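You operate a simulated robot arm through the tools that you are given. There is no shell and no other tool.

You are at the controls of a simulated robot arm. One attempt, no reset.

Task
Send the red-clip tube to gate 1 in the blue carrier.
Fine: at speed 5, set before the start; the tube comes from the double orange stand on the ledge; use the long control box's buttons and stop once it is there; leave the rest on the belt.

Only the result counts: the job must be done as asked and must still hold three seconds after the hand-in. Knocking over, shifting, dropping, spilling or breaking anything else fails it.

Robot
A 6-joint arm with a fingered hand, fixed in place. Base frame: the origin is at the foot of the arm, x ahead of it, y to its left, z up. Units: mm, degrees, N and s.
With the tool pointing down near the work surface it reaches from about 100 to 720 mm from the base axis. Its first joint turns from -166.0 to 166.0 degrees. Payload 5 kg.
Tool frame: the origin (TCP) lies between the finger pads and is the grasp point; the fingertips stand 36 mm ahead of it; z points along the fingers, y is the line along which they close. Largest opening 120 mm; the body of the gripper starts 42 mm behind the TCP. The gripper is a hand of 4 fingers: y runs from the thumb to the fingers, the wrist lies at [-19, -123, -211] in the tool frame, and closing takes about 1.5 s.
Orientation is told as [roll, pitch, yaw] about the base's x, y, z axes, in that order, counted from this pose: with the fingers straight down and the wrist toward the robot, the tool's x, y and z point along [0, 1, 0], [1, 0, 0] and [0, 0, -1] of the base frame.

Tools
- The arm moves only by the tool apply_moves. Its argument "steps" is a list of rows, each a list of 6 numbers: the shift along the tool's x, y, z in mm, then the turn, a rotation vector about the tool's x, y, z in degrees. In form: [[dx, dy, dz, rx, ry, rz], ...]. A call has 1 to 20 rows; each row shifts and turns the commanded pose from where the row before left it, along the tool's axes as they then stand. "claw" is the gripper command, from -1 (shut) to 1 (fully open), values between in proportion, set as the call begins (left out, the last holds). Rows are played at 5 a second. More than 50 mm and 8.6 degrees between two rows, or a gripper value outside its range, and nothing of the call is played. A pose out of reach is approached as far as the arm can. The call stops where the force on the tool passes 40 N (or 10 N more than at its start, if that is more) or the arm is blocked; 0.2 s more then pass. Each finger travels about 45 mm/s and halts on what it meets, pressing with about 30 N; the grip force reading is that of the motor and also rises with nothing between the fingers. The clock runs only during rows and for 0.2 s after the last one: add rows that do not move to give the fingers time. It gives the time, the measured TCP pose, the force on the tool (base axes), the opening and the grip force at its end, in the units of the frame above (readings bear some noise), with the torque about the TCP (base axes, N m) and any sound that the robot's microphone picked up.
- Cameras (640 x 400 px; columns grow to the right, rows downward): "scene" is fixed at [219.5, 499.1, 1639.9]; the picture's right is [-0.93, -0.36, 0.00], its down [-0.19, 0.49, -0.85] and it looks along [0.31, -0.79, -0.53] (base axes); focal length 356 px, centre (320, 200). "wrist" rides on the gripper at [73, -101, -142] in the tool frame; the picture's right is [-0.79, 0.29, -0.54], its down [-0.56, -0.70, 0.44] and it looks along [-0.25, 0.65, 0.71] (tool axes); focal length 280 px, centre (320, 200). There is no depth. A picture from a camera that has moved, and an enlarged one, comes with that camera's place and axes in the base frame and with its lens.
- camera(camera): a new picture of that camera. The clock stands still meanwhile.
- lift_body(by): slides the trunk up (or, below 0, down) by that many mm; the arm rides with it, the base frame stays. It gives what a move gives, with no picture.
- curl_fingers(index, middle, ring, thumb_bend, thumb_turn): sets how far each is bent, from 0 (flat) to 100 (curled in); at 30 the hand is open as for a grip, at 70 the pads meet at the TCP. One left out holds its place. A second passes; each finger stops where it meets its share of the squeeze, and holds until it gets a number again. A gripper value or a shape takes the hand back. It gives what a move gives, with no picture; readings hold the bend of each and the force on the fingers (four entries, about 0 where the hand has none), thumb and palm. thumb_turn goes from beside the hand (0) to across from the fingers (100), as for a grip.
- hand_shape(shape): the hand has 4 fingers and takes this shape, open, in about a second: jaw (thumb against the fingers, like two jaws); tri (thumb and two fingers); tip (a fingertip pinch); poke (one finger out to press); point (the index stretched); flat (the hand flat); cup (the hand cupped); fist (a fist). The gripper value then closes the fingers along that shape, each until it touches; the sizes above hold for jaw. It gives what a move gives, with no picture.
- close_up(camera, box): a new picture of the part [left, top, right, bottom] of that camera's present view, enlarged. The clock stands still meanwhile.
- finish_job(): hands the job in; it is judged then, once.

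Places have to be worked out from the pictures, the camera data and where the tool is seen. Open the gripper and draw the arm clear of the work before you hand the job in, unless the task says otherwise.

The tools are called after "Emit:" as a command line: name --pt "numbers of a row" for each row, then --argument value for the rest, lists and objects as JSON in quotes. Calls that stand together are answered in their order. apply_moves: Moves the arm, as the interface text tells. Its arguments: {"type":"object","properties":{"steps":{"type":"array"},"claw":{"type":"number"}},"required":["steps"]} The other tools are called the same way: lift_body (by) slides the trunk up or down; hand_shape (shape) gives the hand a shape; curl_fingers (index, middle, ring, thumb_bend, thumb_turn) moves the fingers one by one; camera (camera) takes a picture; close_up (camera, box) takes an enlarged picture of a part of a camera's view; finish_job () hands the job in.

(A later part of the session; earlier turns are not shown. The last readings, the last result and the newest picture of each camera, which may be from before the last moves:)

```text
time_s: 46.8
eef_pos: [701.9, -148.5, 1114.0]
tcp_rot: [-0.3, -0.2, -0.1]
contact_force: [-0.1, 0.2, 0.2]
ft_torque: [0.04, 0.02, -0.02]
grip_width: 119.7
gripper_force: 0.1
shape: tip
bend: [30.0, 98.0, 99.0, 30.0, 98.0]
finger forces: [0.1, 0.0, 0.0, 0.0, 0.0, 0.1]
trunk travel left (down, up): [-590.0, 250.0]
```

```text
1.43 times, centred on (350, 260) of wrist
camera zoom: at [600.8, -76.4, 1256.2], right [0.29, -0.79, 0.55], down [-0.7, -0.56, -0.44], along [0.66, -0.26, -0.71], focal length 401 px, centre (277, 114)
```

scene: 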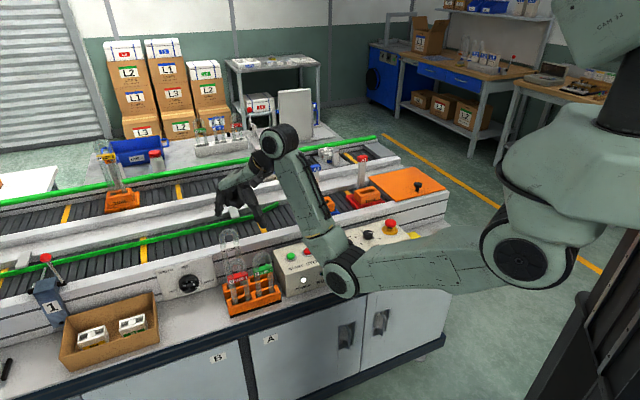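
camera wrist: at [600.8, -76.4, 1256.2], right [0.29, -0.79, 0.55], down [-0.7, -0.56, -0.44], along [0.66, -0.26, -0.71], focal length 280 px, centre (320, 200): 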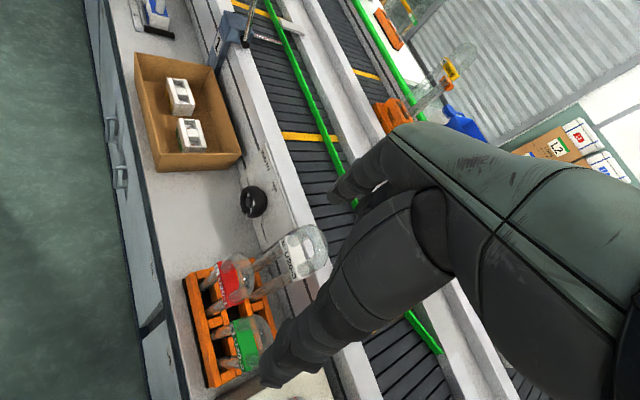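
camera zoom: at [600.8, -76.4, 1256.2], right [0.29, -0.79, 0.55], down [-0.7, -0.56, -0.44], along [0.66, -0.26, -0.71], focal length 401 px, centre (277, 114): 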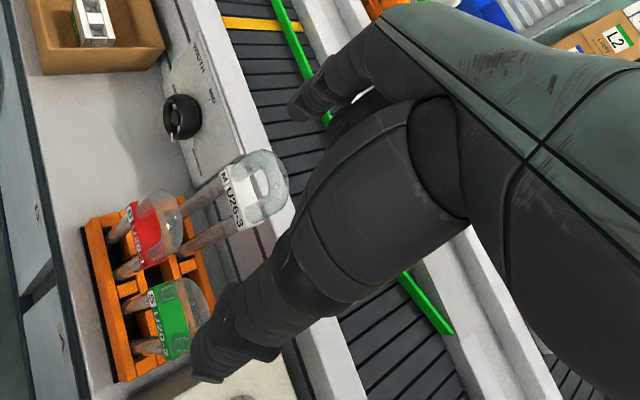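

In tip shape the index stays out on the tool's +x side and the other two fold to about TCP level. I close in free air to see where thumb and index actually meet.

Emit:
apply_moves --pt "0 0 0 0 0 0" --pt "0 0 0 0 0 0" --pt "0 0 0 0 0 0" --pt "0 0 0 0 0 0" --pt "0 0 0 0 0 0" --pt "0 0 0 0 0 0" --claw -0.67

Emit:
close_up --camera "scene" --box '[200, 130, 296, 230]'

Emit:
close_up --camera "wrist" --box '[240, 120, 460, 400]'

```text
time_s: 48.2
eef_pos: [702.3, -150.4, 1114.2]
tcp_rot: [-0.3, -0.2, -0.1]
contact_force: [-0.5, -0.3, 0.2]
ft_torque: [0.01, -0.03, 0.01]
grip_width: 20.2
gripper_force: 0.0
shape: tip
bend: [72.0, 98.0, 99.0, 74.0, 100.0]
finger forces: [0.0, 0.1, 0.0, 0.1, 0.1, 0.0]
trunk travel left (down, up): [-590.0, 250.0]
```

```text
4.00 times, centred on (248, 180) of scene
camera zoom: at [219.5, 499.1, 1639.9], right [-0.93, -0.36, 0.0], down [-0.19, 0.49, -0.85], along [0.31, -0.79, -0.53], focal length 1422 px, centre (608, 280)
```

zoom: 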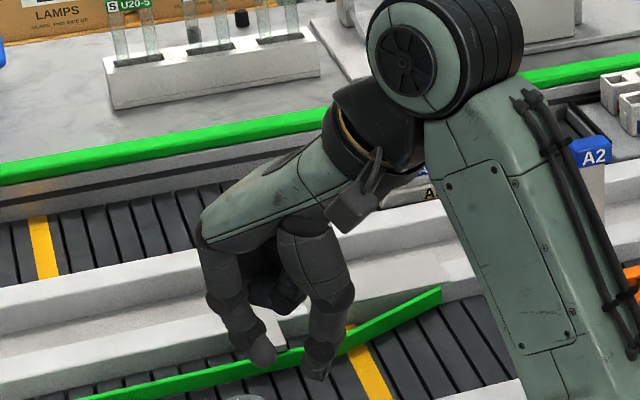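

```text
1.43 times, centred on (350, 260) of wrist
camera zoom: at [600.7, -76.4, 1256.1], right [0.29, -0.79, 0.55], down [-0.7, -0.56, -0.44], along [0.66, -0.26, -0.71], focal length 401 px, centre (277, 114)
```

zoom: 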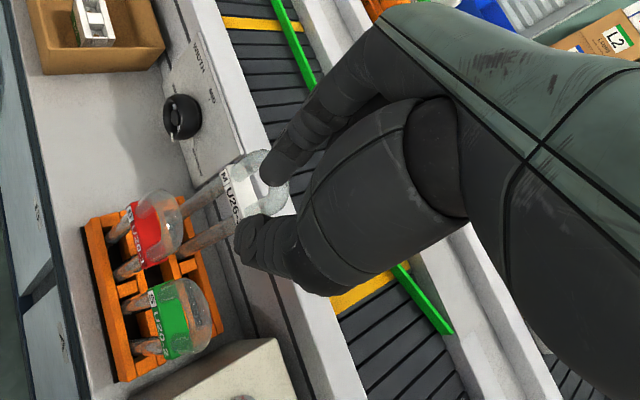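

In tip shape the pinch is at the tool axis, but the curved index bulges about 60 mm to the far side, too much for the 38 mm between the red tube and U26-3. I try a straighter index with a more bent thumb, still in free air.

Emit:
curl_fingers --index 30 --middle 100 --ring 100 --thumb_bend 95 --thumb_turn 100

Emit:
close_up --camera "scene" --box '[200, 130, 296, 230]'

Emit:
close_up --camera "wrist" --box '[240, 120, 460, 400]'

```text
time_s: 49.2
eef_pos: [701.6, -148.5, 1114.1]
tcp_rot: [-0.3, -0.2, -0.1]
contact_force: [0.4, -0.4, 0.0]
ft_torque: [0.02, 0.04, 0.01]
grip_width: 31.2
gripper_force: 0.0
shape: fingers
bend: [30.0, 100.0, 100.0, 95.0, 100.0]
finger forces: [0.0, 0.0, 0.0, 0.0, 0.1, 0.1]
trunk travel left (down, up): [-590.0, 250.0]
```

```text
4.00 times, centred on (248, 180) of scene
camera zoom: at [219.5, 499.1, 1639.9], right [-0.93, -0.36, 0.0], down [-0.19, 0.49, -0.85], along [0.31, -0.79, -0.53], focal length 1422 px, centre (608, 280)
```

zoom: 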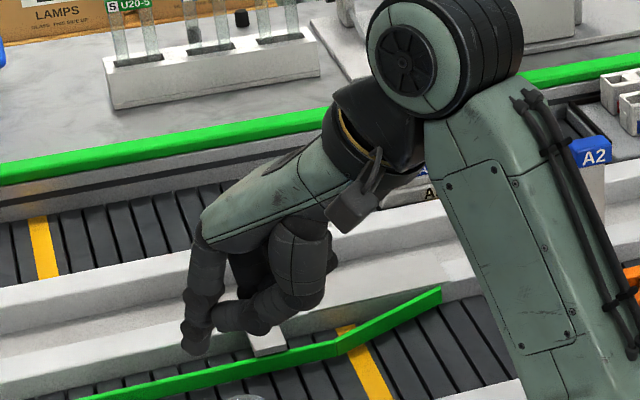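

```text
1.43 times, centred on (350, 260) of wrist
camera zoom: at [600.7, -76.4, 1256.1], right [0.29, -0.79, 0.55], down [-0.7, -0.56, -0.44], along [0.66, -0.26, -0.71], focal length 401 px, centre (277, 114)
```

zoom: 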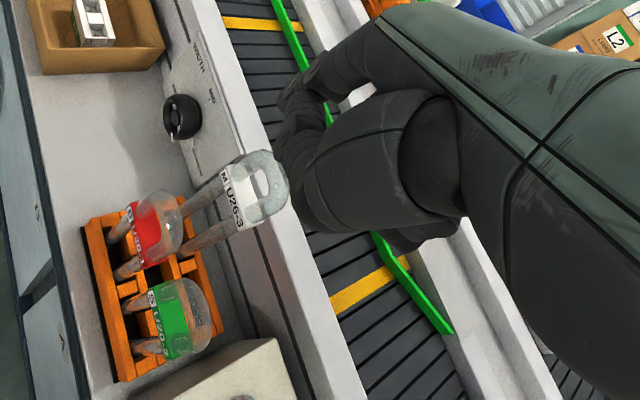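

A straight index with the thumb curled across works: the fingers then form a thin back wall and only reach about 20 mm behind the tube. I set all three fingers straight and the thumb part-closed to see this grip from both cameras.

Emit:
curl_fingers --index 30 --middle 30 --ring 30 --thumb_bend 86 --thumb_turn 100

Emit:
close_up --camera "scene" --box '[200, 130, 296, 230]'

Emit:
close_up --camera "wrist" --box '[240, 120, 460, 400]'

```text
time_s: 50.2
eef_pos: [702.6, -148.9, 1114.9]
tcp_rot: [-0.4, -0.2, -0.1]
contact_force: [-0.9, 0.5, 0.2]
ft_torque: [0.02, 0.01, 0.0]
grip_width: 33.5
gripper_force: 0.1
shape: fingers
bend: [30.0, 30.0, 30.0, 86.0, 100.0]
finger forces: [0.1, 0.0, 0.0, 0.0, 0.1, 0.0]
trunk travel left (down, up): [-590.0, 250.0]
```

```text
4.00 times, centred on (248, 180) of scene
camera zoom: at [219.5, 499.1, 1639.9], right [-0.93, -0.36, 0.0], down [-0.19, 0.49, -0.85], along [0.31, -0.79, -0.53], focal length 1422 px, centre (608, 280)
```

zoom: 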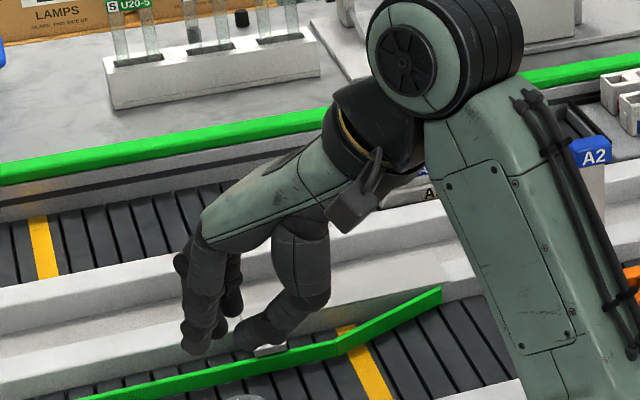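

```text
1.43 times, centred on (350, 260) of wrist
camera zoom: at [600.7, -76.4, 1256.1], right [0.29, -0.79, 0.55], down [-0.7, -0.56, -0.44], along [0.66, -0.26, -0.71], focal length 401 px, centre (277, 114)
```

zoom: 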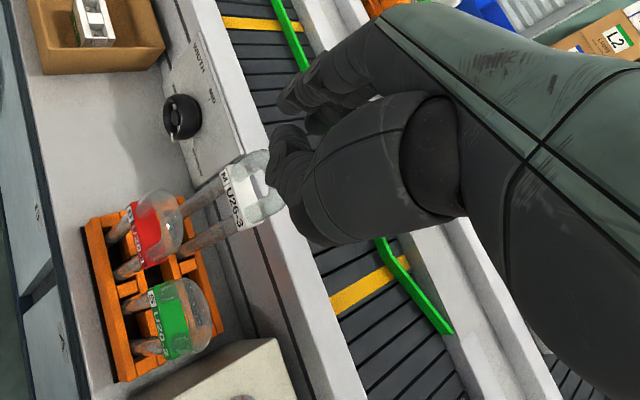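

This gives a slim grip: fingers flat behind the tube, thumb tip pressing from the front about 26 mm below TCP level. I take close views of the stand from here to triangulate the red tube's position precisely.

Emit:
close_up --camera "wrist" --box '[176, 220, 336, 390]'

Emit:
close_up --camera "scene" --box '[212, 220, 292, 320]'

```text
2.35 times, centred on (256, 305) of wrist
camera zoom: at [600.7, -76.4, 1256.1], right [0.29, -0.79, 0.55], down [-0.7, -0.56, -0.44], along [0.66, -0.26, -0.71], focal length 660 px, centre (471, -47)
```

zoom: 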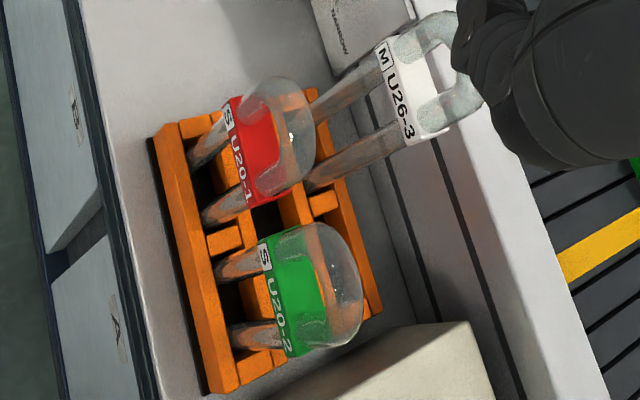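

```text
4.00 times, centred on (252, 270) of scene
camera zoom: at [219.5, 499.1, 1639.9], right [-0.93, -0.36, 0.0], down [-0.19, 0.49, -0.85], along [0.31, -0.79, -0.53], focal length 1422 px, centre (592, -80)
```

zoom: 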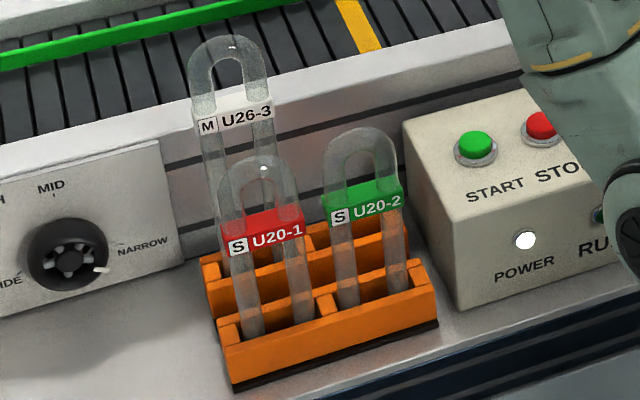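

Stereo puts the red tube's centre near b=416, n=611 (bench axes), apex z≈953, with its clip between z≈882 and 905; U26-3's top is near 1018. I open the thumb, turn back to yaw -45 and check that the arm reaches the approach point at a safe height.

Emit:
curl_fingers --index 30 --middle 30 --ring 30 --thumb_bend 30 --thumb_turn 100

Emit:
apply_moves --pt "0 0 0 0 0 7.5" --pt "0 0 0 0 0 7.5" --pt "0 0 0 0 0 7.5" --pt "0 0 0 0 0 7.5" --pt "0 0 0 0 0 7.5" --pt "0 0 0 0 0 7.5" --pt "0 0 20 0 0 0" --pt "0 0 20 0 0 0" --pt "21 -16 0 0 0 0" --pt "20 -16 0 0 0 0" --pt "0 0 0 0 0 0"

Emit:
camera --camera "scene"

Emit:
camera --camera "wrist"

```text
time_s: 51.2
eef_pos: [702.3, -150.0, 1115.5]
tcp_rot: [-0.3, -0.3, -0.1]
contact_force: [0.0, -0.2, 0.7]
ft_torque: [-0.01, 0.02, -0.05]
grip_width: 122.9
gripper_force: 0.0
shape: fingers
bend: [30.0, 30.0, 30.0, 30.0, 98.0]
finger forces: [0.0, 0.0, 0.1, 0.1, 0.0, 0.0]
trunk travel left (down, up): [-590.0, 250.0]
```

```text
time_s: 53.6
eef_pos: [705.9, -97.7, 1072.5]
tcp_rot: [0.0, -0.3, -45.1]
contact_force: [-0.6, 0.6, -0.3]
ft_torque: [0.03, -0.01, 0.01]
grip_width: 123.1
gripper_force: 0.1
shape: fingers
bend: [30.0, 30.0, 30.0, 30.0, 98.0]
finger forces: [0.1, 0.0, 0.0, 0.0, 0.1, 0.1]
trunk travel left (down, up): [-590.0, 250.0]
```

```text
taken
```

scene: 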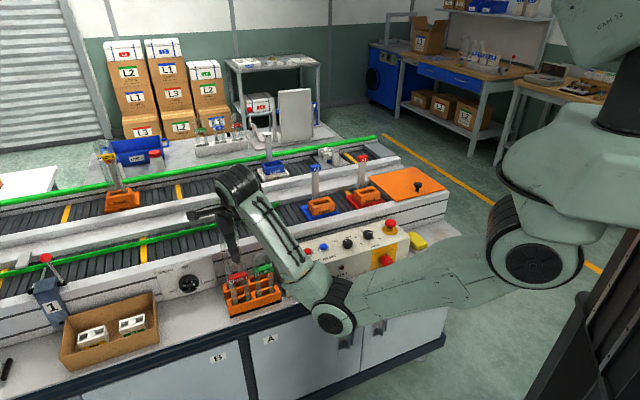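

```text
taken
camera wrist: at [685.3, 25.9, 1214.2], right [-0.36, -0.76, 0.54], down [-0.89, 0.1, -0.45], along [0.28, -0.64, -0.71], focal length 280 px, centre (320, 200)
```

wrist: 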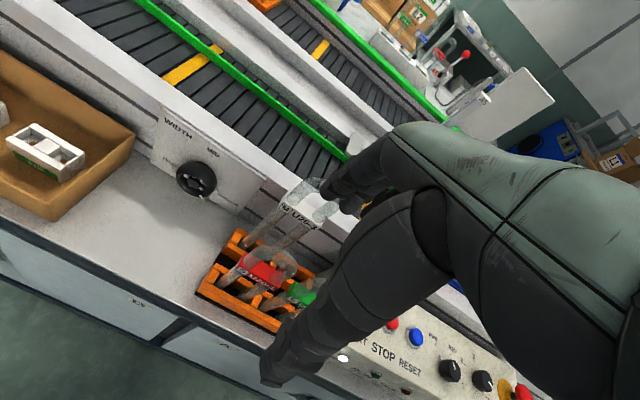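

The approach point is reachable. I check the alignment of fingers, red tube and U26-3 from both cameras before descending.

Emit:
close_up --camera "scene" --box '[180, 190, 300, 320]'

Emit:
close_up --camera "wrist" --box '[180, 150, 400, 390]'

```text
3.08 times, centred on (240, 255) of scene
camera zoom: at [219.5, 499.1, 1639.9], right [-0.93, -0.36, 0.0], down [-0.19, 0.49, -0.85], along [0.31, -0.79, -0.53], focal length 1094 px, centre (566, 31)
```

zoom: 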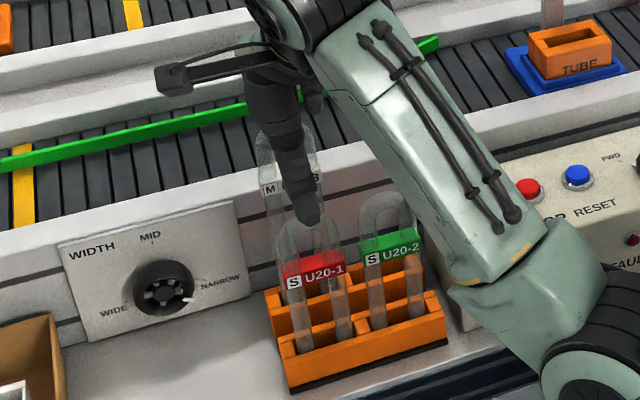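

```text
1.67 times, centred on (290, 270) of wrist
camera zoom: at [685.3, 25.9, 1214.2], right [-0.36, -0.76, 0.54], down [-0.89, 0.1, -0.45], along [0.28, -0.64, -0.71], focal length 467 px, centre (370, 83)
```

zoom: 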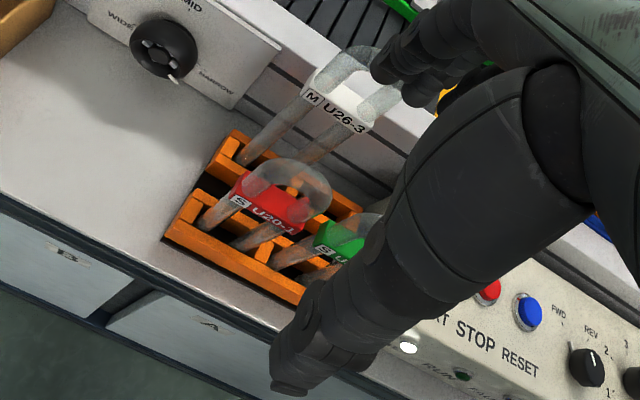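

Fingertips sit about 9 mm behind the red tube and about 10 mm in front of U26-3, as planned. I descend 60 mm, in small rows, and check.

Emit:
apply_moves --pt "0 1 15 0 0 0" --pt "0 1 15 0 0 0" --pt "0 0 15 0 0 0" --pt "0 0 15 0 0 0" --pt "0 0 0 0 0 0"

Emit:
close_up --camera "scene" --box '[180, 190, 300, 320]'

Emit:
close_up --camera "wrist" --box '[180, 150, 400, 390]'

```text
time_s: 54.8
eef_pos: [710.2, -99.6, 1013.5]
tcp_rot: [-0.1, -0.3, -45.0]
contact_force: [0.5, -0.1, -0.4]
ft_torque: [0.02, -0.02, 0.04]
grip_width: 123.1
gripper_force: 0.0
shape: fingers
bend: [30.0, 30.0, 30.0, 30.0, 98.0]
finger forces: [0.0, 0.0, 0.0, 0.0, 0.0, 0.0]
trunk travel left (down, up): [-590.0, 250.0]
```

```text
3.08 times, centred on (240, 255) of scene
camera zoom: at [219.5, 499.1, 1639.9], right [-0.93, -0.36, 0.0], down [-0.19, 0.49, -0.85], along [0.31, -0.79, -0.53], focal length 1094 px, centre (566, 31)
```

zoom: 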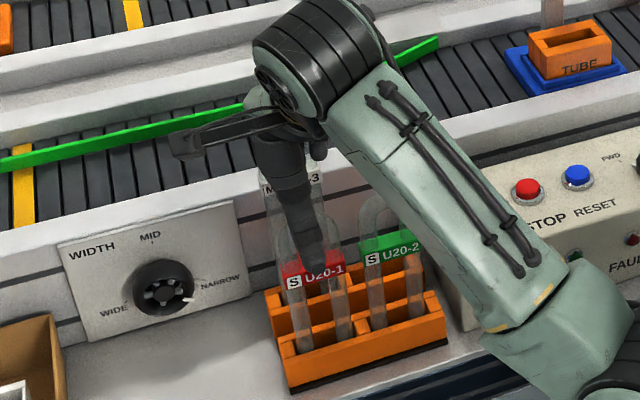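

```text
1.67 times, centred on (290, 270) of wrist
camera zoom: at [689.5, 23.1, 1156.5], right [-0.36, -0.76, 0.55], down [-0.89, 0.1, -0.45], along [0.29, -0.64, -0.71], focal length 467 px, centre (370, 83)
```

zoom: 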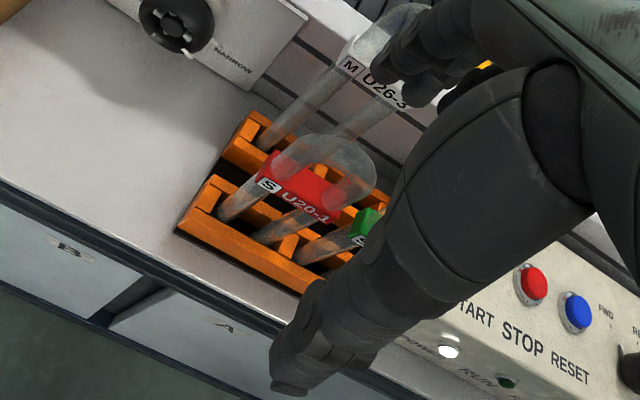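

No contact, and the fingers are between the red tube and U26-3. I descend another 50 mm.

Emit:
apply_moves --pt "0 0 15 0 0 0" --pt "0 0 15 0 0 0" --pt "0 0 10 0 0 0" --pt "0 0 10 0 0 0" --pt "0 0 0 0 0 0"

Emit:
close_up --camera "wrist" --box '[220, 130, 420, 350]'

Emit:
close_up --camera "scene" --box '[200, 210, 290, 310]'

```text
time_s: 56.0
eef_pos: [711.1, -100.8, 966.7]
tcp_rot: [0.0, -0.4, -45.1]
contact_force: [0.4, -0.4, 0.4]
ft_torque: [0.0, -0.03, 0.02]
grip_width: 122.9
gripper_force: 0.1
shape: fingers
bend: [30.0, 30.0, 30.0, 30.0, 98.0]
finger forces: [0.1, 0.0, 0.0, 0.0, 0.0, 0.1]
trunk travel left (down, up): [-590.0, 250.0]
```

```text
1.82 times, centred on (320, 240) of wrist
camera zoom: at [690.2, 23.1, 1107.7], right [-0.36, -0.76, 0.54], down [-0.89, 0.1, -0.45], along [0.29, -0.64, -0.71], focal length 510 px, centre (320, 127)
```

zoom: 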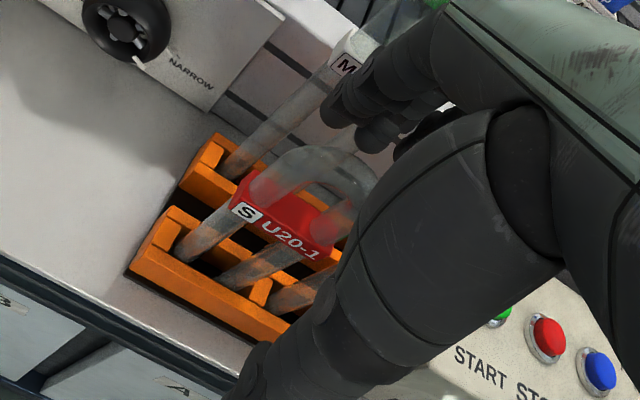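

```text
4.00 times, centred on (245, 260) of scene
camera zoom: at [219.5, 499.1, 1639.9], right [-0.93, -0.36, 0.0], down [-0.19, 0.49, -0.85], along [0.31, -0.79, -0.53], focal length 1422 px, centre (620, -40)
```

zoom: 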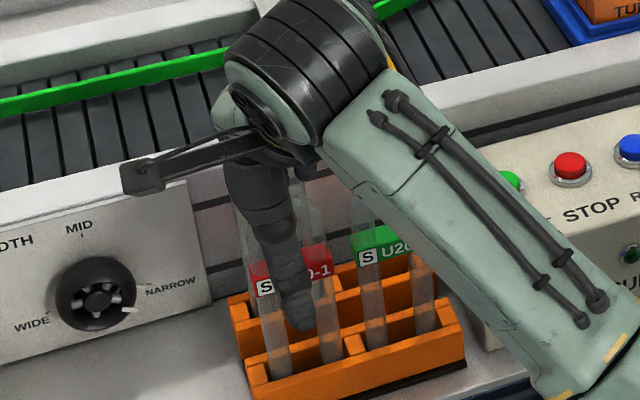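

Still no contact and the fingers are well behind the arch. I go down another 42 mm in small rows to bring the fingertips to clip height.

Emit:
apply_moves --pt "0 0 10 0 0 0" --pt "0 0 10 0 0 0" --pt "0 0 8 0 0 0" --pt "0 0 7 0 0 0" --pt "0 0 7 0 0 0" --pt "0 0 0 0 0 0"

Emit:
close_up --camera "wrist" --box '[220, 130, 420, 350]'

Emit:
close_up --camera "scene" --box '[200, 210, 290, 310]'

```text
time_s: 57.4
eef_pos: [709.8, -98.5, 922.4]
tcp_rot: [-0.1, -0.4, -45.0]
contact_force: [1.0, 1.2, 0.3]
ft_torque: [-0.01, 0.03, 0.01]
grip_width: 123.2
gripper_force: 0.0
shape: fingers
bend: [30.0, 30.0, 30.0, 30.0, 98.0]
finger forces: [0.1, 0.0, 0.0, 0.0, 0.0, 0.1]
trunk travel left (down, up): [-590.0, 250.0]
```

```text
1.82 times, centred on (320, 240) of wrist
camera zoom: at [689.4, 24.4, 1064.3], right [-0.36, -0.76, 0.54], down [-0.89, 0.1, -0.45], along [0.29, -0.64, -0.71], focal length 510 px, centre (320, 127)
```

zoom: 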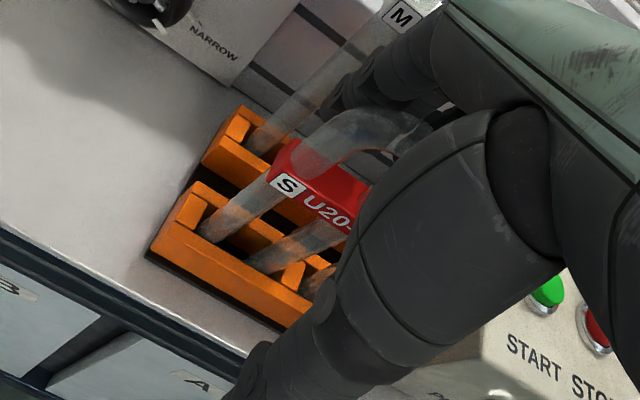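

```text
4.00 times, centred on (245, 260) of scene
camera zoom: at [219.5, 499.1, 1639.9], right [-0.93, -0.36, 0.0], down [-0.19, 0.49, -0.85], along [0.31, -0.79, -0.53], focal length 1422 px, centre (620, -40)
```

zoom: 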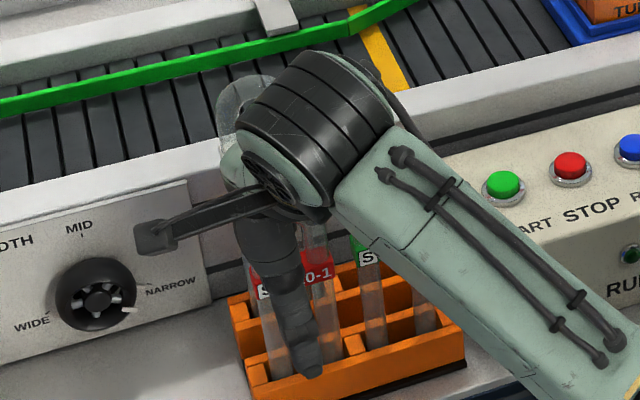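

In position at z 922 with no contact. I ease the hand toward the robot in small steps until the fingers just touch the tube's far side, watching the finger forces.

Emit:
apply_moves --pt "0 -2.5 0 0 0 0" --pt "0 -2.5 0 0 0 0" --pt "0 0 0 0 0 0"

Emit:
apply_moves --pt "0 -1.5 0 0 0 0" --pt "0 0 0 0 0 0"

Emit:
close_up --camera "wrist" --box '[240, 130, 400, 270]'

```text
time_s: 58.2
eef_pos: [705.0, -96.9, 922.1]
tcp_rot: [-0.1, -0.4, -45.1]
contact_force: [1.1, -0.2, -0.5]
ft_torque: [-0.02, -0.01, 0.03]
grip_width: 123.4
gripper_force: 0.1
shape: fingers
bend: [30.0, 30.0, 30.0, 30.0, 98.0]
finger forces: [0.1, 0.0, 0.1, 0.0, 0.1, 0.0]
trunk travel left (down, up): [-590.0, 250.0]
```

```text
time_s: 58.8
eef_pos: [703.8, -95.5, 921.9]
tcp_rot: [0.0, -0.3, -45.0]
contact_force: [0.5, -0.6, -0.6]
ft_torque: [-0.02, 0.0, -0.02]
grip_width: 123.3
gripper_force: 0.1
shape: fingers
bend: [30.0, 30.0, 30.0, 30.0, 98.0]
finger forces: [0.1, 0.0, 0.0, 0.1, 0.0, 0.1]
trunk travel left (down, up): [-590.0, 250.0]
```

```text
2.86 times, centred on (320, 200) of wrist
camera zoom: at [684.3, 27.9, 1064.1], right [-0.36, -0.76, 0.54], down [-0.89, 0.1, -0.45], along [0.29, -0.64, -0.71], focal length 801 px, centre (320, 200)
```

zoom: 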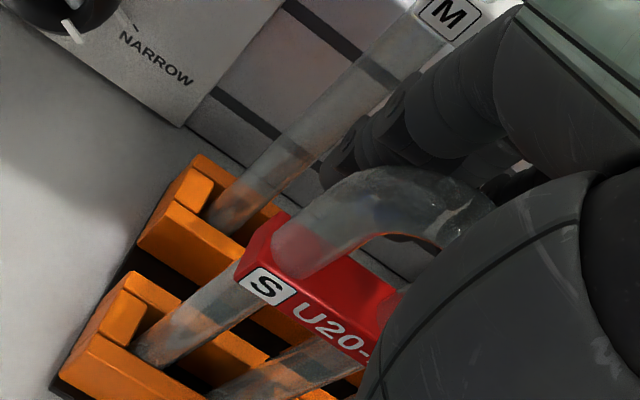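

The index is just behind the tube but not touching yet. I continue in 1 mm steps.

Emit:
apply_moves --pt "0 -1 0 0 0 0" --pt "0 -1 0 0 0 0" --pt "0 0 0 0 0 0"

Emit:
apply_moves --pt "0 -1 0 0 0 0" --pt "0 0 0 0 0 0"

Emit:
apply_moves --pt "0 -1 0 0 0 0" --pt "0 0 0 0 0 0"

```text
time_s: 59.6
eef_pos: [704.2, -95.2, 923.2]
tcp_rot: [-0.1, -0.2, -45.0]
contact_force: [0.1, 0.6, 0.0]
ft_torque: [-0.02, 0.03, 0.02]
grip_width: 123.2
gripper_force: 0.1
shape: fingers
bend: [30.0, 30.0, 30.0, 30.0, 98.0]
finger forces: [0.2, 0.0, 0.0, 0.1, 0.0, 0.0]
trunk travel left (down, up): [-590.0, 250.0]
```

```text
time_s: 60.2
eef_pos: [703.3, -92.6, 923.1]
tcp_rot: [-0.1, -0.3, -45.2]
contact_force: [-0.3, 0.2, -1.1]
ft_torque: [0.02, -0.01, 0.03]
grip_width: 123.0
gripper_force: 0.0
shape: fingers
bend: [30.0, 30.0, 30.0, 30.0, 98.0]
finger forces: [0.2, 0.0, 0.0, 0.1, 0.1, 0.1]
trunk travel left (down, up): [-590.0, 250.0]
```

```text
time_s: 60.8
eef_pos: [703.1, -91.8, 923.3]
tcp_rot: [-0.2, -0.2, -45.1]
contact_force: [0.2, -0.5, 1.6]
ft_torque: [0.01, -0.03, -0.01]
grip_width: 123.2
gripper_force: 0.0
shape: fingers
bend: [30.0, 30.0, 30.0, 30.0, 98.0]
finger forces: [0.1, 0.0, 0.0, 0.1, 0.0, 0.1]
trunk travel left (down, up): [-590.0, 250.0]
```

Readings are still at noise level. I look again before more steps.

Emit:
close_up --camera "wrist" --box '[270, 140, 390, 250]'

Emit:
close_up --camera "scene" --box '[200, 210, 290, 310]'

```text
3.64 times, centred on (330, 195) of wrist
camera zoom: at [682.1, 30.8, 1064.2], right [-0.36, -0.76, 0.54], down [-0.89, 0.1, -0.45], along [0.29, -0.64, -0.71], focal length 1020 px, centre (284, 218)
```

zoom: 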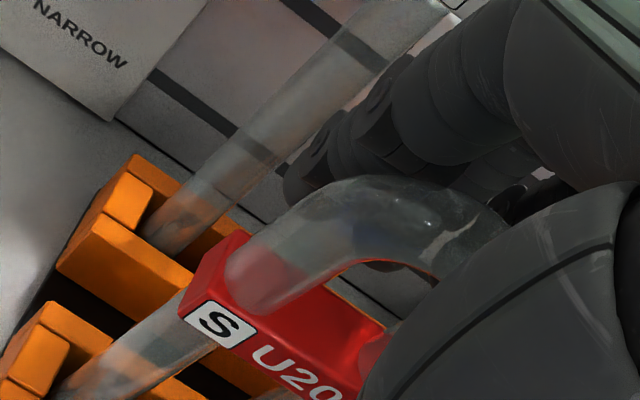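

```text
4.00 times, centred on (245, 260) of scene
camera zoom: at [219.5, 499.1, 1639.9], right [-0.93, -0.36, 0.0], down [-0.19, 0.49, -0.85], along [0.31, -0.79, -0.53], focal length 1422 px, centre (620, -40)
```

zoom: 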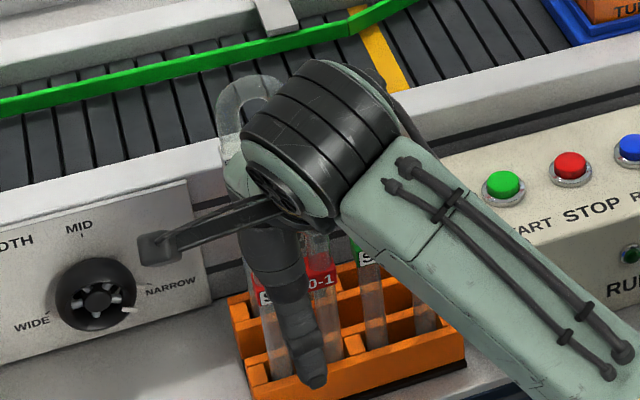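

There still seems to be a few millimetres of gap at the index. I continue stepping until a finger force shows.

Emit:
apply_moves --pt "0 -1 0 0 0 0" --pt "0 -1 0 0 0 0" --pt "0 0 0 0 0 0"

Emit:
apply_moves --pt "0 -1 0 0 0 0" --pt "0 -1 0 0 0 0" --pt "0 0 0 0 0 0"

Emit:
close_up --camera "wrist" --box '[270, 140, 390, 250]'

```text
time_s: 61.6
eef_pos: [701.8, -90.2, 922.6]
tcp_rot: [0.0, -0.4, -45.1]
contact_force: [0.3, 0.3, 0.4]
ft_torque: [0.01, -0.01, -0.01]
grip_width: 123.3
gripper_force: 0.1
shape: fingers
bend: [30.0, 30.0, 30.0, 30.0, 98.0]
finger forces: [0.0, 0.0, 0.1, 0.1, 0.0, 0.0]
trunk travel left (down, up): [-590.0, 250.0]
```

```text
time_s: 62.4
eef_pos: [699.2, -89.8, 921.9]
tcp_rot: [-0.1, -0.4, -45.1]
contact_force: [0.8, 0.3, -0.4]
ft_torque: [0.02, 0.0, 0.0]
grip_width: 123.1
gripper_force: 0.1
shape: fingers
bend: [30.0, 30.0, 30.0, 30.0, 98.0]
finger forces: [0.0, 0.0, 0.0, 0.1, 0.1, 0.0]
trunk travel left (down, up): [-590.0, 250.0]
```

```text
3.64 times, centred on (330, 195) of wrist
camera zoom: at [679.1, 33.7, 1063.7], right [-0.36, -0.76, 0.54], down [-0.89, 0.1, -0.45], along [0.29, -0.64, -0.71], focal length 1020 px, centre (284, 218)
```

zoom: 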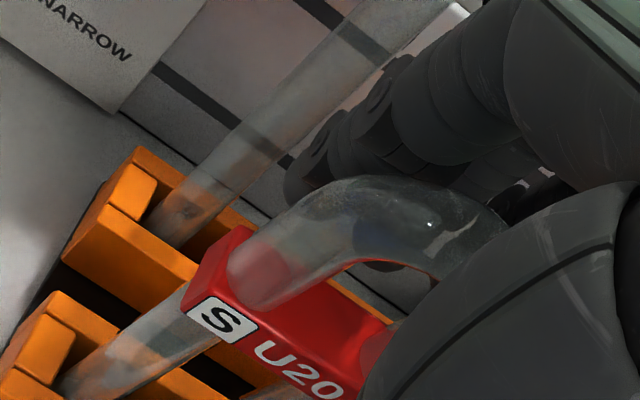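

Still free. I keep stepping by 1 mm, reading the index force after each.

Emit:
apply_moves --pt "0 -1 0 0 0 0" --pt "0 0 0 0 0 0"

Emit:
apply_moves --pt "0 -1 0 0 0 0" --pt "0 0 0 0 0 0"

Emit:
apply_moves --pt "0 -1 0 0 0 0" --pt "0 0 0 0 0 0"

Emit:
close_up --camera "wrist" --box '[270, 140, 390, 250]'

```text
time_s: 63.0
eef_pos: [698.3, -89.9, 921.5]
tcp_rot: [-0.1, -0.3, -45.0]
contact_force: [-0.5, -0.4, 0.1]
ft_torque: [-0.01, 0.02, 0.02]
grip_width: 123.1
gripper_force: 0.0
shape: fingers
bend: [30.0, 30.0, 30.0, 30.0, 98.0]
finger forces: [0.1, 0.0, 0.0, 0.0, 0.0, 0.0]
trunk travel left (down, up): [-590.0, 250.0]
```

```text
time_s: 63.6
eef_pos: [699.7, -89.1, 921.0]
tcp_rot: [-0.1, -0.3, -45.1]
contact_force: [0.0, -0.3, 0.8]
ft_torque: [0.01, 0.03, 0.03]
grip_width: 123.5
gripper_force: 0.1
shape: fingers
bend: [30.0, 30.0, 30.0, 30.0, 98.0]
finger forces: [0.0, 0.0, 0.0, 0.0, 0.0, 0.0]
trunk travel left (down, up): [-590.0, 250.0]
```

```text
time_s: 64.2
eef_pos: [697.3, -88.3, 921.8]
tcp_rot: [-0.2, -0.3, -45.1]
contact_force: [-0.1, -0.6, 0.6]
ft_torque: [0.01, 0.0, 0.01]
grip_width: 123.3
gripper_force: 0.1
shape: fingers
bend: [30.0, 30.0, 30.0, 30.0, 98.0]
finger forces: [0.0, 0.0, 0.0, 0.0, 0.0, 0.0]
trunk travel left (down, up): [-590.0, 250.0]
```

```text
3.64 times, centred on (330, 195) of wrist
camera zoom: at [677.2, 35.0, 1064.7], right [-0.36, -0.76, 0.55], down [-0.89, 0.1, -0.45], along [0.29, -0.64, -0.71], focal length 1020 px, centre (284, 218)
```

zoom: 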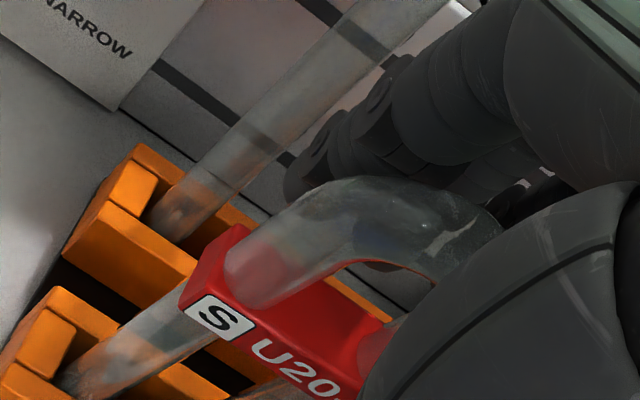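

The tube now seems to shift slightly with the fingers, so they are touching. I back off 1 mm and bring the thumb round to just short of the clip.

Emit:
apply_moves --pt "0 1 0 0 0 0" --pt "0 0 0 0 0 0"

Emit:
curl_fingers --index 30 --middle 30 --ring 30 --thumb_bend 78 --thumb_turn 100

Emit:
close_up --camera "wrist" --box '[240, 140, 400, 290]'

Emit:
close_up --camera "scene" --box '[210, 220, 290, 310]'

```text
time_s: 64.8
eef_pos: [697.8, -88.8, 923.3]
tcp_rot: [-0.1, -0.3, -45.2]
contact_force: [-0.5, -0.2, 0.0]
ft_torque: [-0.01, -0.01, 0.0]
grip_width: 123.1
gripper_force: 0.1
shape: fingers
bend: [30.0, 30.0, 30.0, 30.0, 98.0]
finger forces: [0.0, 0.0, 0.0, 0.0, 0.0, 0.0]
trunk travel left (down, up): [-590.0, 250.0]
```

```text
time_s: 65.8
eef_pos: [698.4, -88.9, 922.9]
tcp_rot: [-0.1, -0.3, -45.1]
contact_force: [-0.9, -0.5, 0.2]
ft_torque: [-0.01, 0.04, 0.01]
grip_width: 46.4
gripper_force: 0.1
shape: fingers
bend: [30.0, 30.0, 30.0, 78.0, 100.0]
finger forces: [0.1, 0.1, 0.0, 0.0, 0.0, 0.0]
trunk travel left (down, up): [-590.0, 250.0]
```

```text
2.67 times, centred on (320, 215) of wrist
camera zoom: at [678.2, 33.9, 1065.0], right [-0.36, -0.76, 0.54], down [-0.89, 0.1, -0.45], along [0.29, -0.64, -0.71], focal length 748 px, centre (320, 160)
```

zoom: 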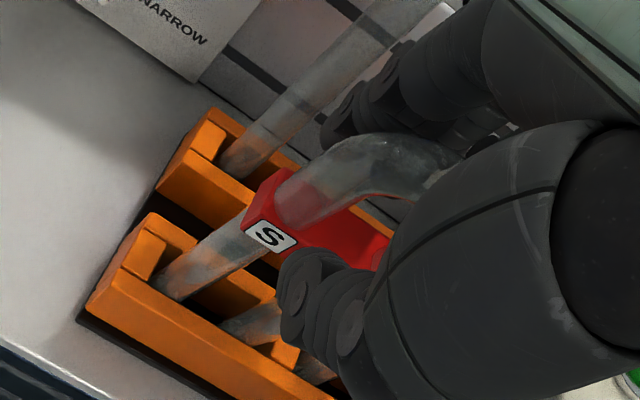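

```text
4.44 times, centred on (250, 265) of scene
camera zoom: at [219.5, 499.1, 1639.9], right [-0.93, -0.36, 0.0], down [-0.19, 0.49, -0.85], along [0.31, -0.79, -0.53], focal length 1580 px, centre (631, -89)
```

zoom: 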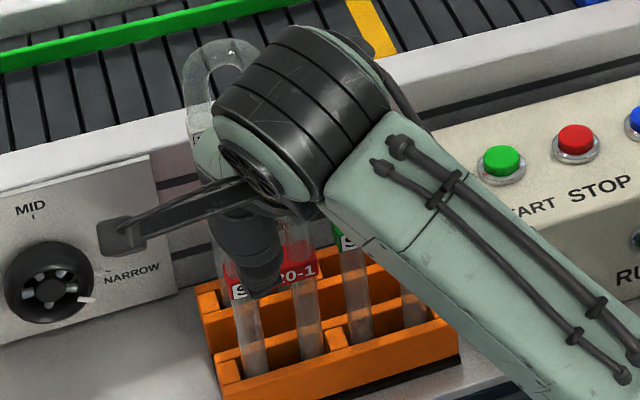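

The thumb tip is right in front of the clip. I close it in small increments while watching forces.

Emit:
curl_fingers --thumb_bend 81

Emit:
curl_fingers --thumb_bend 83

Emit:
curl_fingers --thumb_bend 85

```text
time_s: 66.8
eef_pos: [697.5, -89.0, 923.7]
tcp_rot: [-0.1, -0.3, -45.1]
contact_force: [0.0, -0.1, 0.8]
ft_torque: [0.01, -0.02, -0.02]
grip_width: 40.8
gripper_force: 0.0
shape: fingers
bend: [30.0, 30.0, 30.0, 81.0, 100.0]
finger forces: [0.0, 0.0, 0.0, 0.0, 0.1, 0.1]
trunk travel left (down, up): [-590.0, 250.0]
```

```text
time_s: 67.8
eef_pos: [699.4, -88.8, 923.2]
tcp_rot: [-0.2, -0.3, -45.1]
contact_force: [-0.3, -0.7, 0.4]
ft_torque: [-0.02, 0.0, 0.02]
grip_width: 37.5
gripper_force: 0.0
shape: fingers
bend: [30.0, 30.0, 30.0, 83.0, 100.0]
finger forces: [0.1, 0.1, 0.0, 0.0, 0.1, 0.1]
trunk travel left (down, up): [-590.0, 250.0]
```

```text
time_s: 68.8
eef_pos: [698.6, -89.9, 923.5]
tcp_rot: [0.0, -0.3, -45.1]
contact_force: [0.6, 0.1, 0.1]
ft_torque: [-0.02, -0.02, 0.02]
grip_width: 35.0
gripper_force: 0.0
shape: fingers
bend: [30.0, 30.0, 30.0, 85.0, 100.0]
finger forces: [0.0, 0.1, 0.0, 0.1, 0.1, 0.1]
trunk travel left (down, up): [-590.0, 250.0]
```

No contact yet at 85. I look and continue.

Emit:
curl_fingers --thumb_bend 87

Emit:
close_up --camera "wrist" --box '[240, 140, 400, 290]'

Emit:
close_up --camera "scene" --box '[210, 220, 290, 310]'

```text
time_s: 69.8
eef_pos: [698.7, -88.5, 922.5]
tcp_rot: [-0.1, -0.3, -45.2]
contact_force: [0.6, -0.5, 0.6]
ft_torque: [0.04, -0.01, 0.01]
grip_width: 33.9
gripper_force: 0.4
shape: fingers
bend: [30.0, 30.0, 30.0, 86.0, 100.0]
finger forces: [0.7, 0.0, 0.1, 0.1, 0.8, 0.0]
trunk travel left (down, up): [-590.0, 250.0]
```

```text
2.67 times, centred on (320, 215) of wrist
camera zoom: at [678.2, 33.9, 1064.9], right [-0.36, -0.76, 0.54], down [-0.89, 0.1, -0.45], along [0.29, -0.64, -0.71], focal length 748 px, centre (320, 160)
```

zoom: 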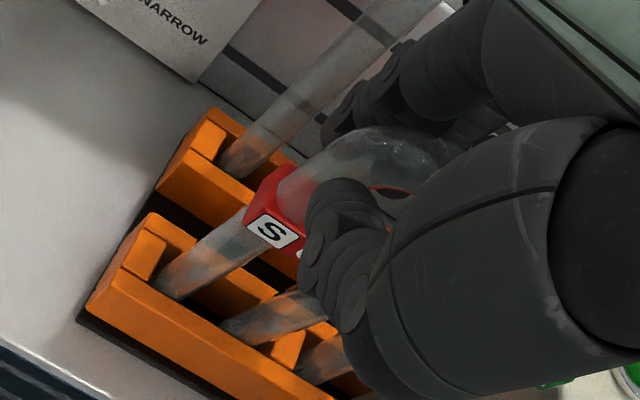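

```text
4.44 times, centred on (250, 265) of scene
camera zoom: at [219.5, 499.1, 1639.9], right [-0.93, -0.36, 0.0], down [-0.19, 0.49, -0.85], along [0.31, -0.79, -0.53], focal length 1580 px, centre (631, -89)
```

zoom: 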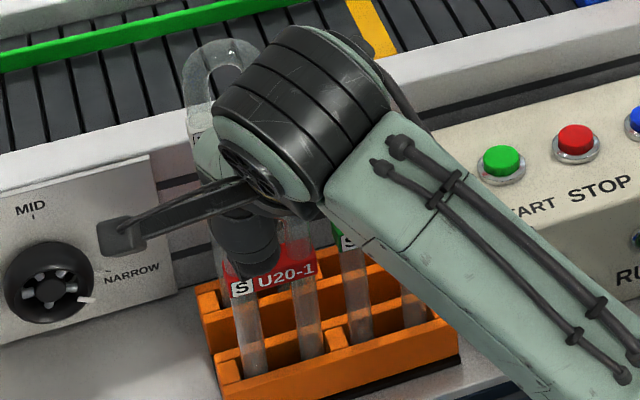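

The thumb and index now oppose each other with under 1 N, so the tube is held between them without being pushed. I squeeze further.

Emit:
curl_fingers --thumb_bend 92

Emit:
curl_fingers --index 36 --middle 36 --ring 36 --thumb_bend 100

Emit:
close_up --camera "wrist" --box '[240, 140, 400, 290]'

Emit:
close_up --camera "scene" --box '[210, 220, 290, 310]'

```text
time_s: 70.8
eef_pos: [699.3, -89.6, 923.9]
tcp_rot: [-0.1, -0.4, -45.1]
contact_force: [-0.3, -0.2, -0.4]
ft_torque: [0.04, 0.03, -0.03]
grip_width: 33.8
gripper_force: 4.5
shape: fingers
bend: [29.0, 30.0, 30.0, 89.0, 100.0]
finger forces: [4.7, 0.1, 0.0, 0.0, 4.1, 0.0]
trunk travel left (down, up): [-590.0, 250.0]
```

```text
time_s: 71.8
eef_pos: [698.9, -88.5, 924.0]
tcp_rot: [-0.1, -0.2, -45.2]
contact_force: [-0.2, -1.3, 0.2]
ft_torque: [-0.08, 0.01, 0.07]
grip_width: 33.2
gripper_force: 14.2
shape: fingers
bend: [29.0, 35.0, 36.0, 90.0, 100.0]
finger forces: [14.2, 1.1, 0.3, 0.0, 12.8, 0.0]
trunk travel left (down, up): [-590.0, 250.0]
```

```text
2.67 times, centred on (320, 215) of wrist
camera zoom: at [678.3, 33.8, 1064.9], right [-0.36, -0.76, 0.54], down [-0.89, 0.1, -0.45], along [0.29, -0.64, -0.71], focal length 748 px, centre (320, 160)
```

zoom: 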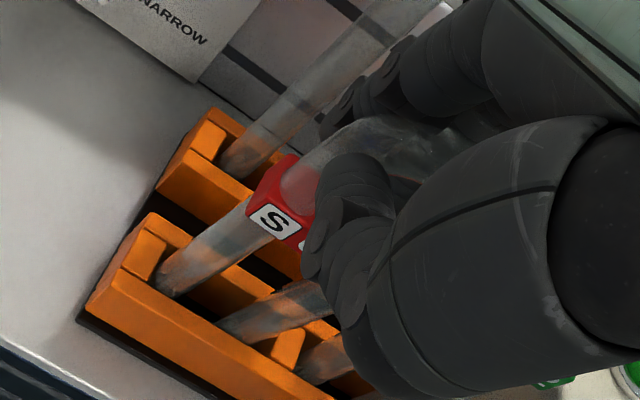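

```text
4.44 times, centred on (250, 265) of scene
camera zoom: at [219.5, 499.1, 1639.9], right [-0.93, -0.36, 0.0], down [-0.19, 0.49, -0.85], along [0.31, -0.79, -0.53], focal length 1580 px, centre (631, -89)
```

zoom: 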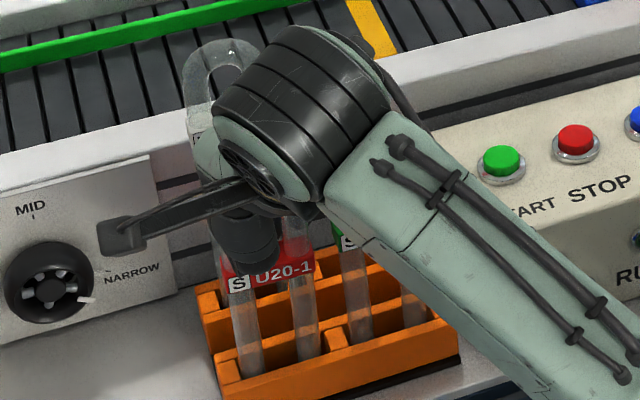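

Held with about 13 N between thumb and index, with middle and ring lightly supporting. I lift 15 mm slowly and check that only the red tube comes along.

Emit:
apply_moves --pt "0 0 -3 0 0 0" --pt "0 0 -4 0 0 0" --pt "0 0 -4 0 0 0" --pt "0 0 -4 0 0 0" --pt "0 0 0 0 0 0"

Emit:
close_up --camera "wrist" --box '[220, 140, 400, 300]'

Emit:
close_up --camera "scene" --box '[210, 220, 290, 310]'

```text
time_s: 73.0
eef_pos: [697.8, -89.2, 937.1]
tcp_rot: [-0.1, -0.3, -45.1]
contact_force: [0.3, -0.1, -1.1]
ft_torque: [-0.07, 0.03, -0.01]
grip_width: 33.2
gripper_force: 14.2
shape: fingers
bend: [29.0, 35.0, 36.0, 90.0, 100.0]
finger forces: [14.3, 1.1, 0.1, 0.0, 12.6, 0.0]
trunk travel left (down, up): [-590.0, 250.0]
```

```text
2.50 times, centred on (310, 220) of wrist
camera zoom: at [677.5, 34.8, 1079.5], right [-0.36, -0.76, 0.54], down [-0.89, 0.1, -0.45], along [0.29, -0.64, -0.71], focal length 701 px, centre (345, 150)
```

zoom: 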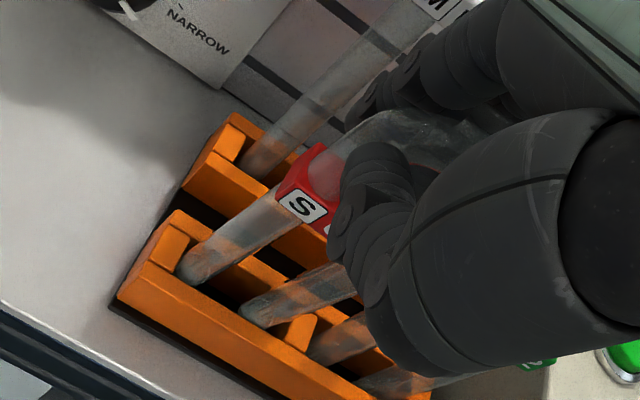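

```text
4.44 times, centred on (250, 265) of scene
camera zoom: at [219.5, 499.1, 1639.9], right [-0.93, -0.36, 0.0], down [-0.19, 0.49, -0.85], along [0.31, -0.79, -0.53], focal length 1580 px, centre (631, -89)
```

zoom: 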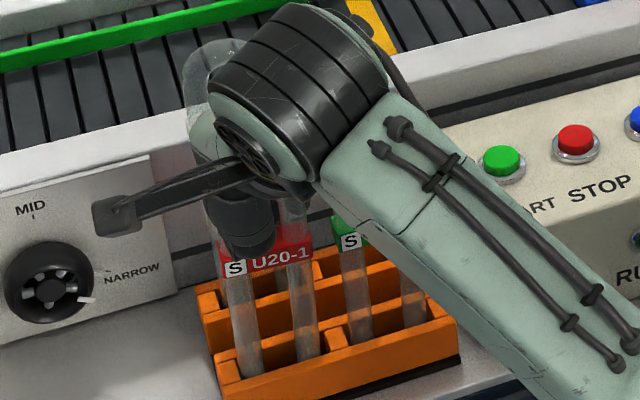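

Only the red tube moves with the hand and its grip is steady. I lift it straight up until the tube bottom clears the green tube and the fingertips clear U26-3.

Emit:
apply_moves --pt "0 0 -12 0 0 0" --pt "0 0 -15 0 0 0" --pt "0 0 -15 0 0 0" --pt "0 0 -15 0 0 0" --pt "0 0 -15 0 0 0" --pt "0 0 0 0 0 0"

Emit:
camera --camera "scene"

Emit:
close_up --camera "scene" --box '[200, 200, 290, 310]'

```text
time_s: 74.4
eef_pos: [699.6, -88.1, 1010.2]
tcp_rot: [-0.1, -0.3, -45.1]
contact_force: [0.1, -0.6, -1.5]
ft_torque: [0.02, 0.03, -0.02]
grip_width: 33.8
gripper_force: 14.2
shape: fingers
bend: [28.0, 36.0, 36.0, 92.0, 100.0]
finger forces: [14.6, 0.0, 0.1, 0.0, 14.4, 0.0]
trunk travel left (down, up): [-590.0, 250.0]
```

```text
taken
```

scene: 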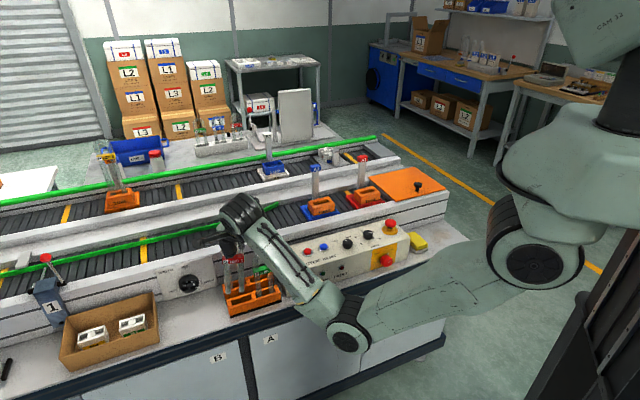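

```text
3.64 times, centred on (245, 255) of scene
camera zoom: at [219.5, 499.1, 1639.9], right [-0.93, -0.36, 0.0], down [-0.19, 0.49, -0.85], along [0.31, -0.79, -0.53], focal length 1293 px, centre (593, 0)
```

zoom: 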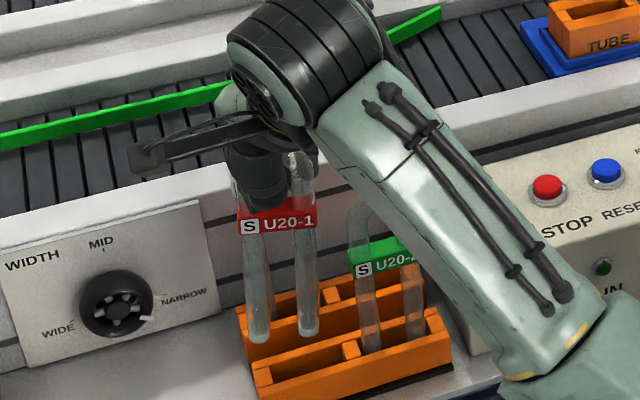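

The tube is free of the stand, leaning about 5° with its right leg lower. I continue up to about z 1080 and counter-rotate the hand 5° to straighten it.

Emit:
apply_moves --pt "0 0 -14 0 0 0" --pt "0 0 -14 0 0 0" --pt "0 0 -14 0 0 0" --pt "0 0 -14 0 0 0" --pt "0 0 -14 0 0 0" --pt "0 0 0 0 -2.5 0" --pt "0 0 0 0 -2.5 0" --pt "0 0 0 0 0 0"

Emit:
close_up --camera "scene" --box '[190, 170, 300, 310]'

Emit:
camera --camera "wrist"

```text
time_s: 76.2
eef_pos: [699.1, -89.6, 1079.1]
tcp_rot: [-5.1, -0.4, -45.1]
contact_force: [0.5, -0.4, -0.5]
ft_torque: [-0.02, 0.02, -0.01]
grip_width: 34.1
gripper_force: 14.3
shape: fingers
bend: [28.0, 36.0, 36.0, 92.0, 100.0]
finger forces: [14.5, 0.1, 0.1, 0.0, 14.3, 0.1]
trunk travel left (down, up): [-590.0, 250.0]
```

```text
2.86 times, centred on (245, 240) of scene
camera zoom: at [219.5, 499.1, 1639.9], right [-0.93, -0.36, 0.0], down [-0.19, 0.49, -0.85], along [0.31, -0.79, -0.53], focal length 1016 px, centre (534, 86)
```

zoom: 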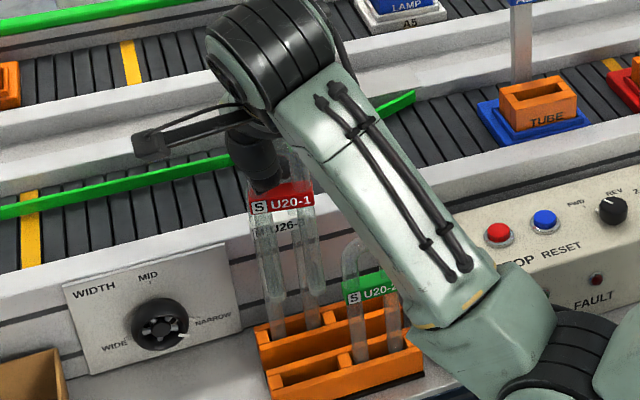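

```text
taken
camera wrist: at [686.7, 43.2, 1213.9], right [-0.32, -0.72, 0.61], down [-0.92, 0.07, -0.4], along [0.24, -0.69, -0.68], focal length 280 px, centre (320, 200)
```

wrist: 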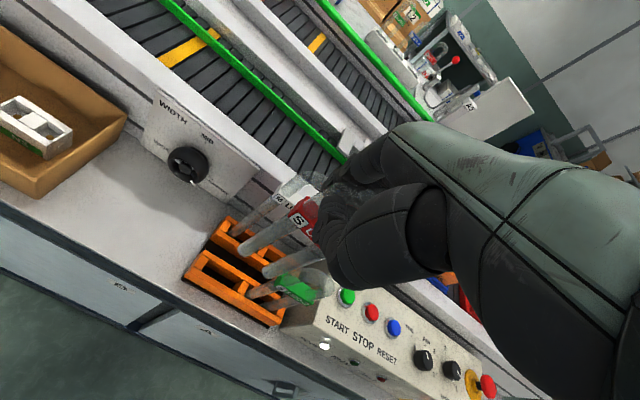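

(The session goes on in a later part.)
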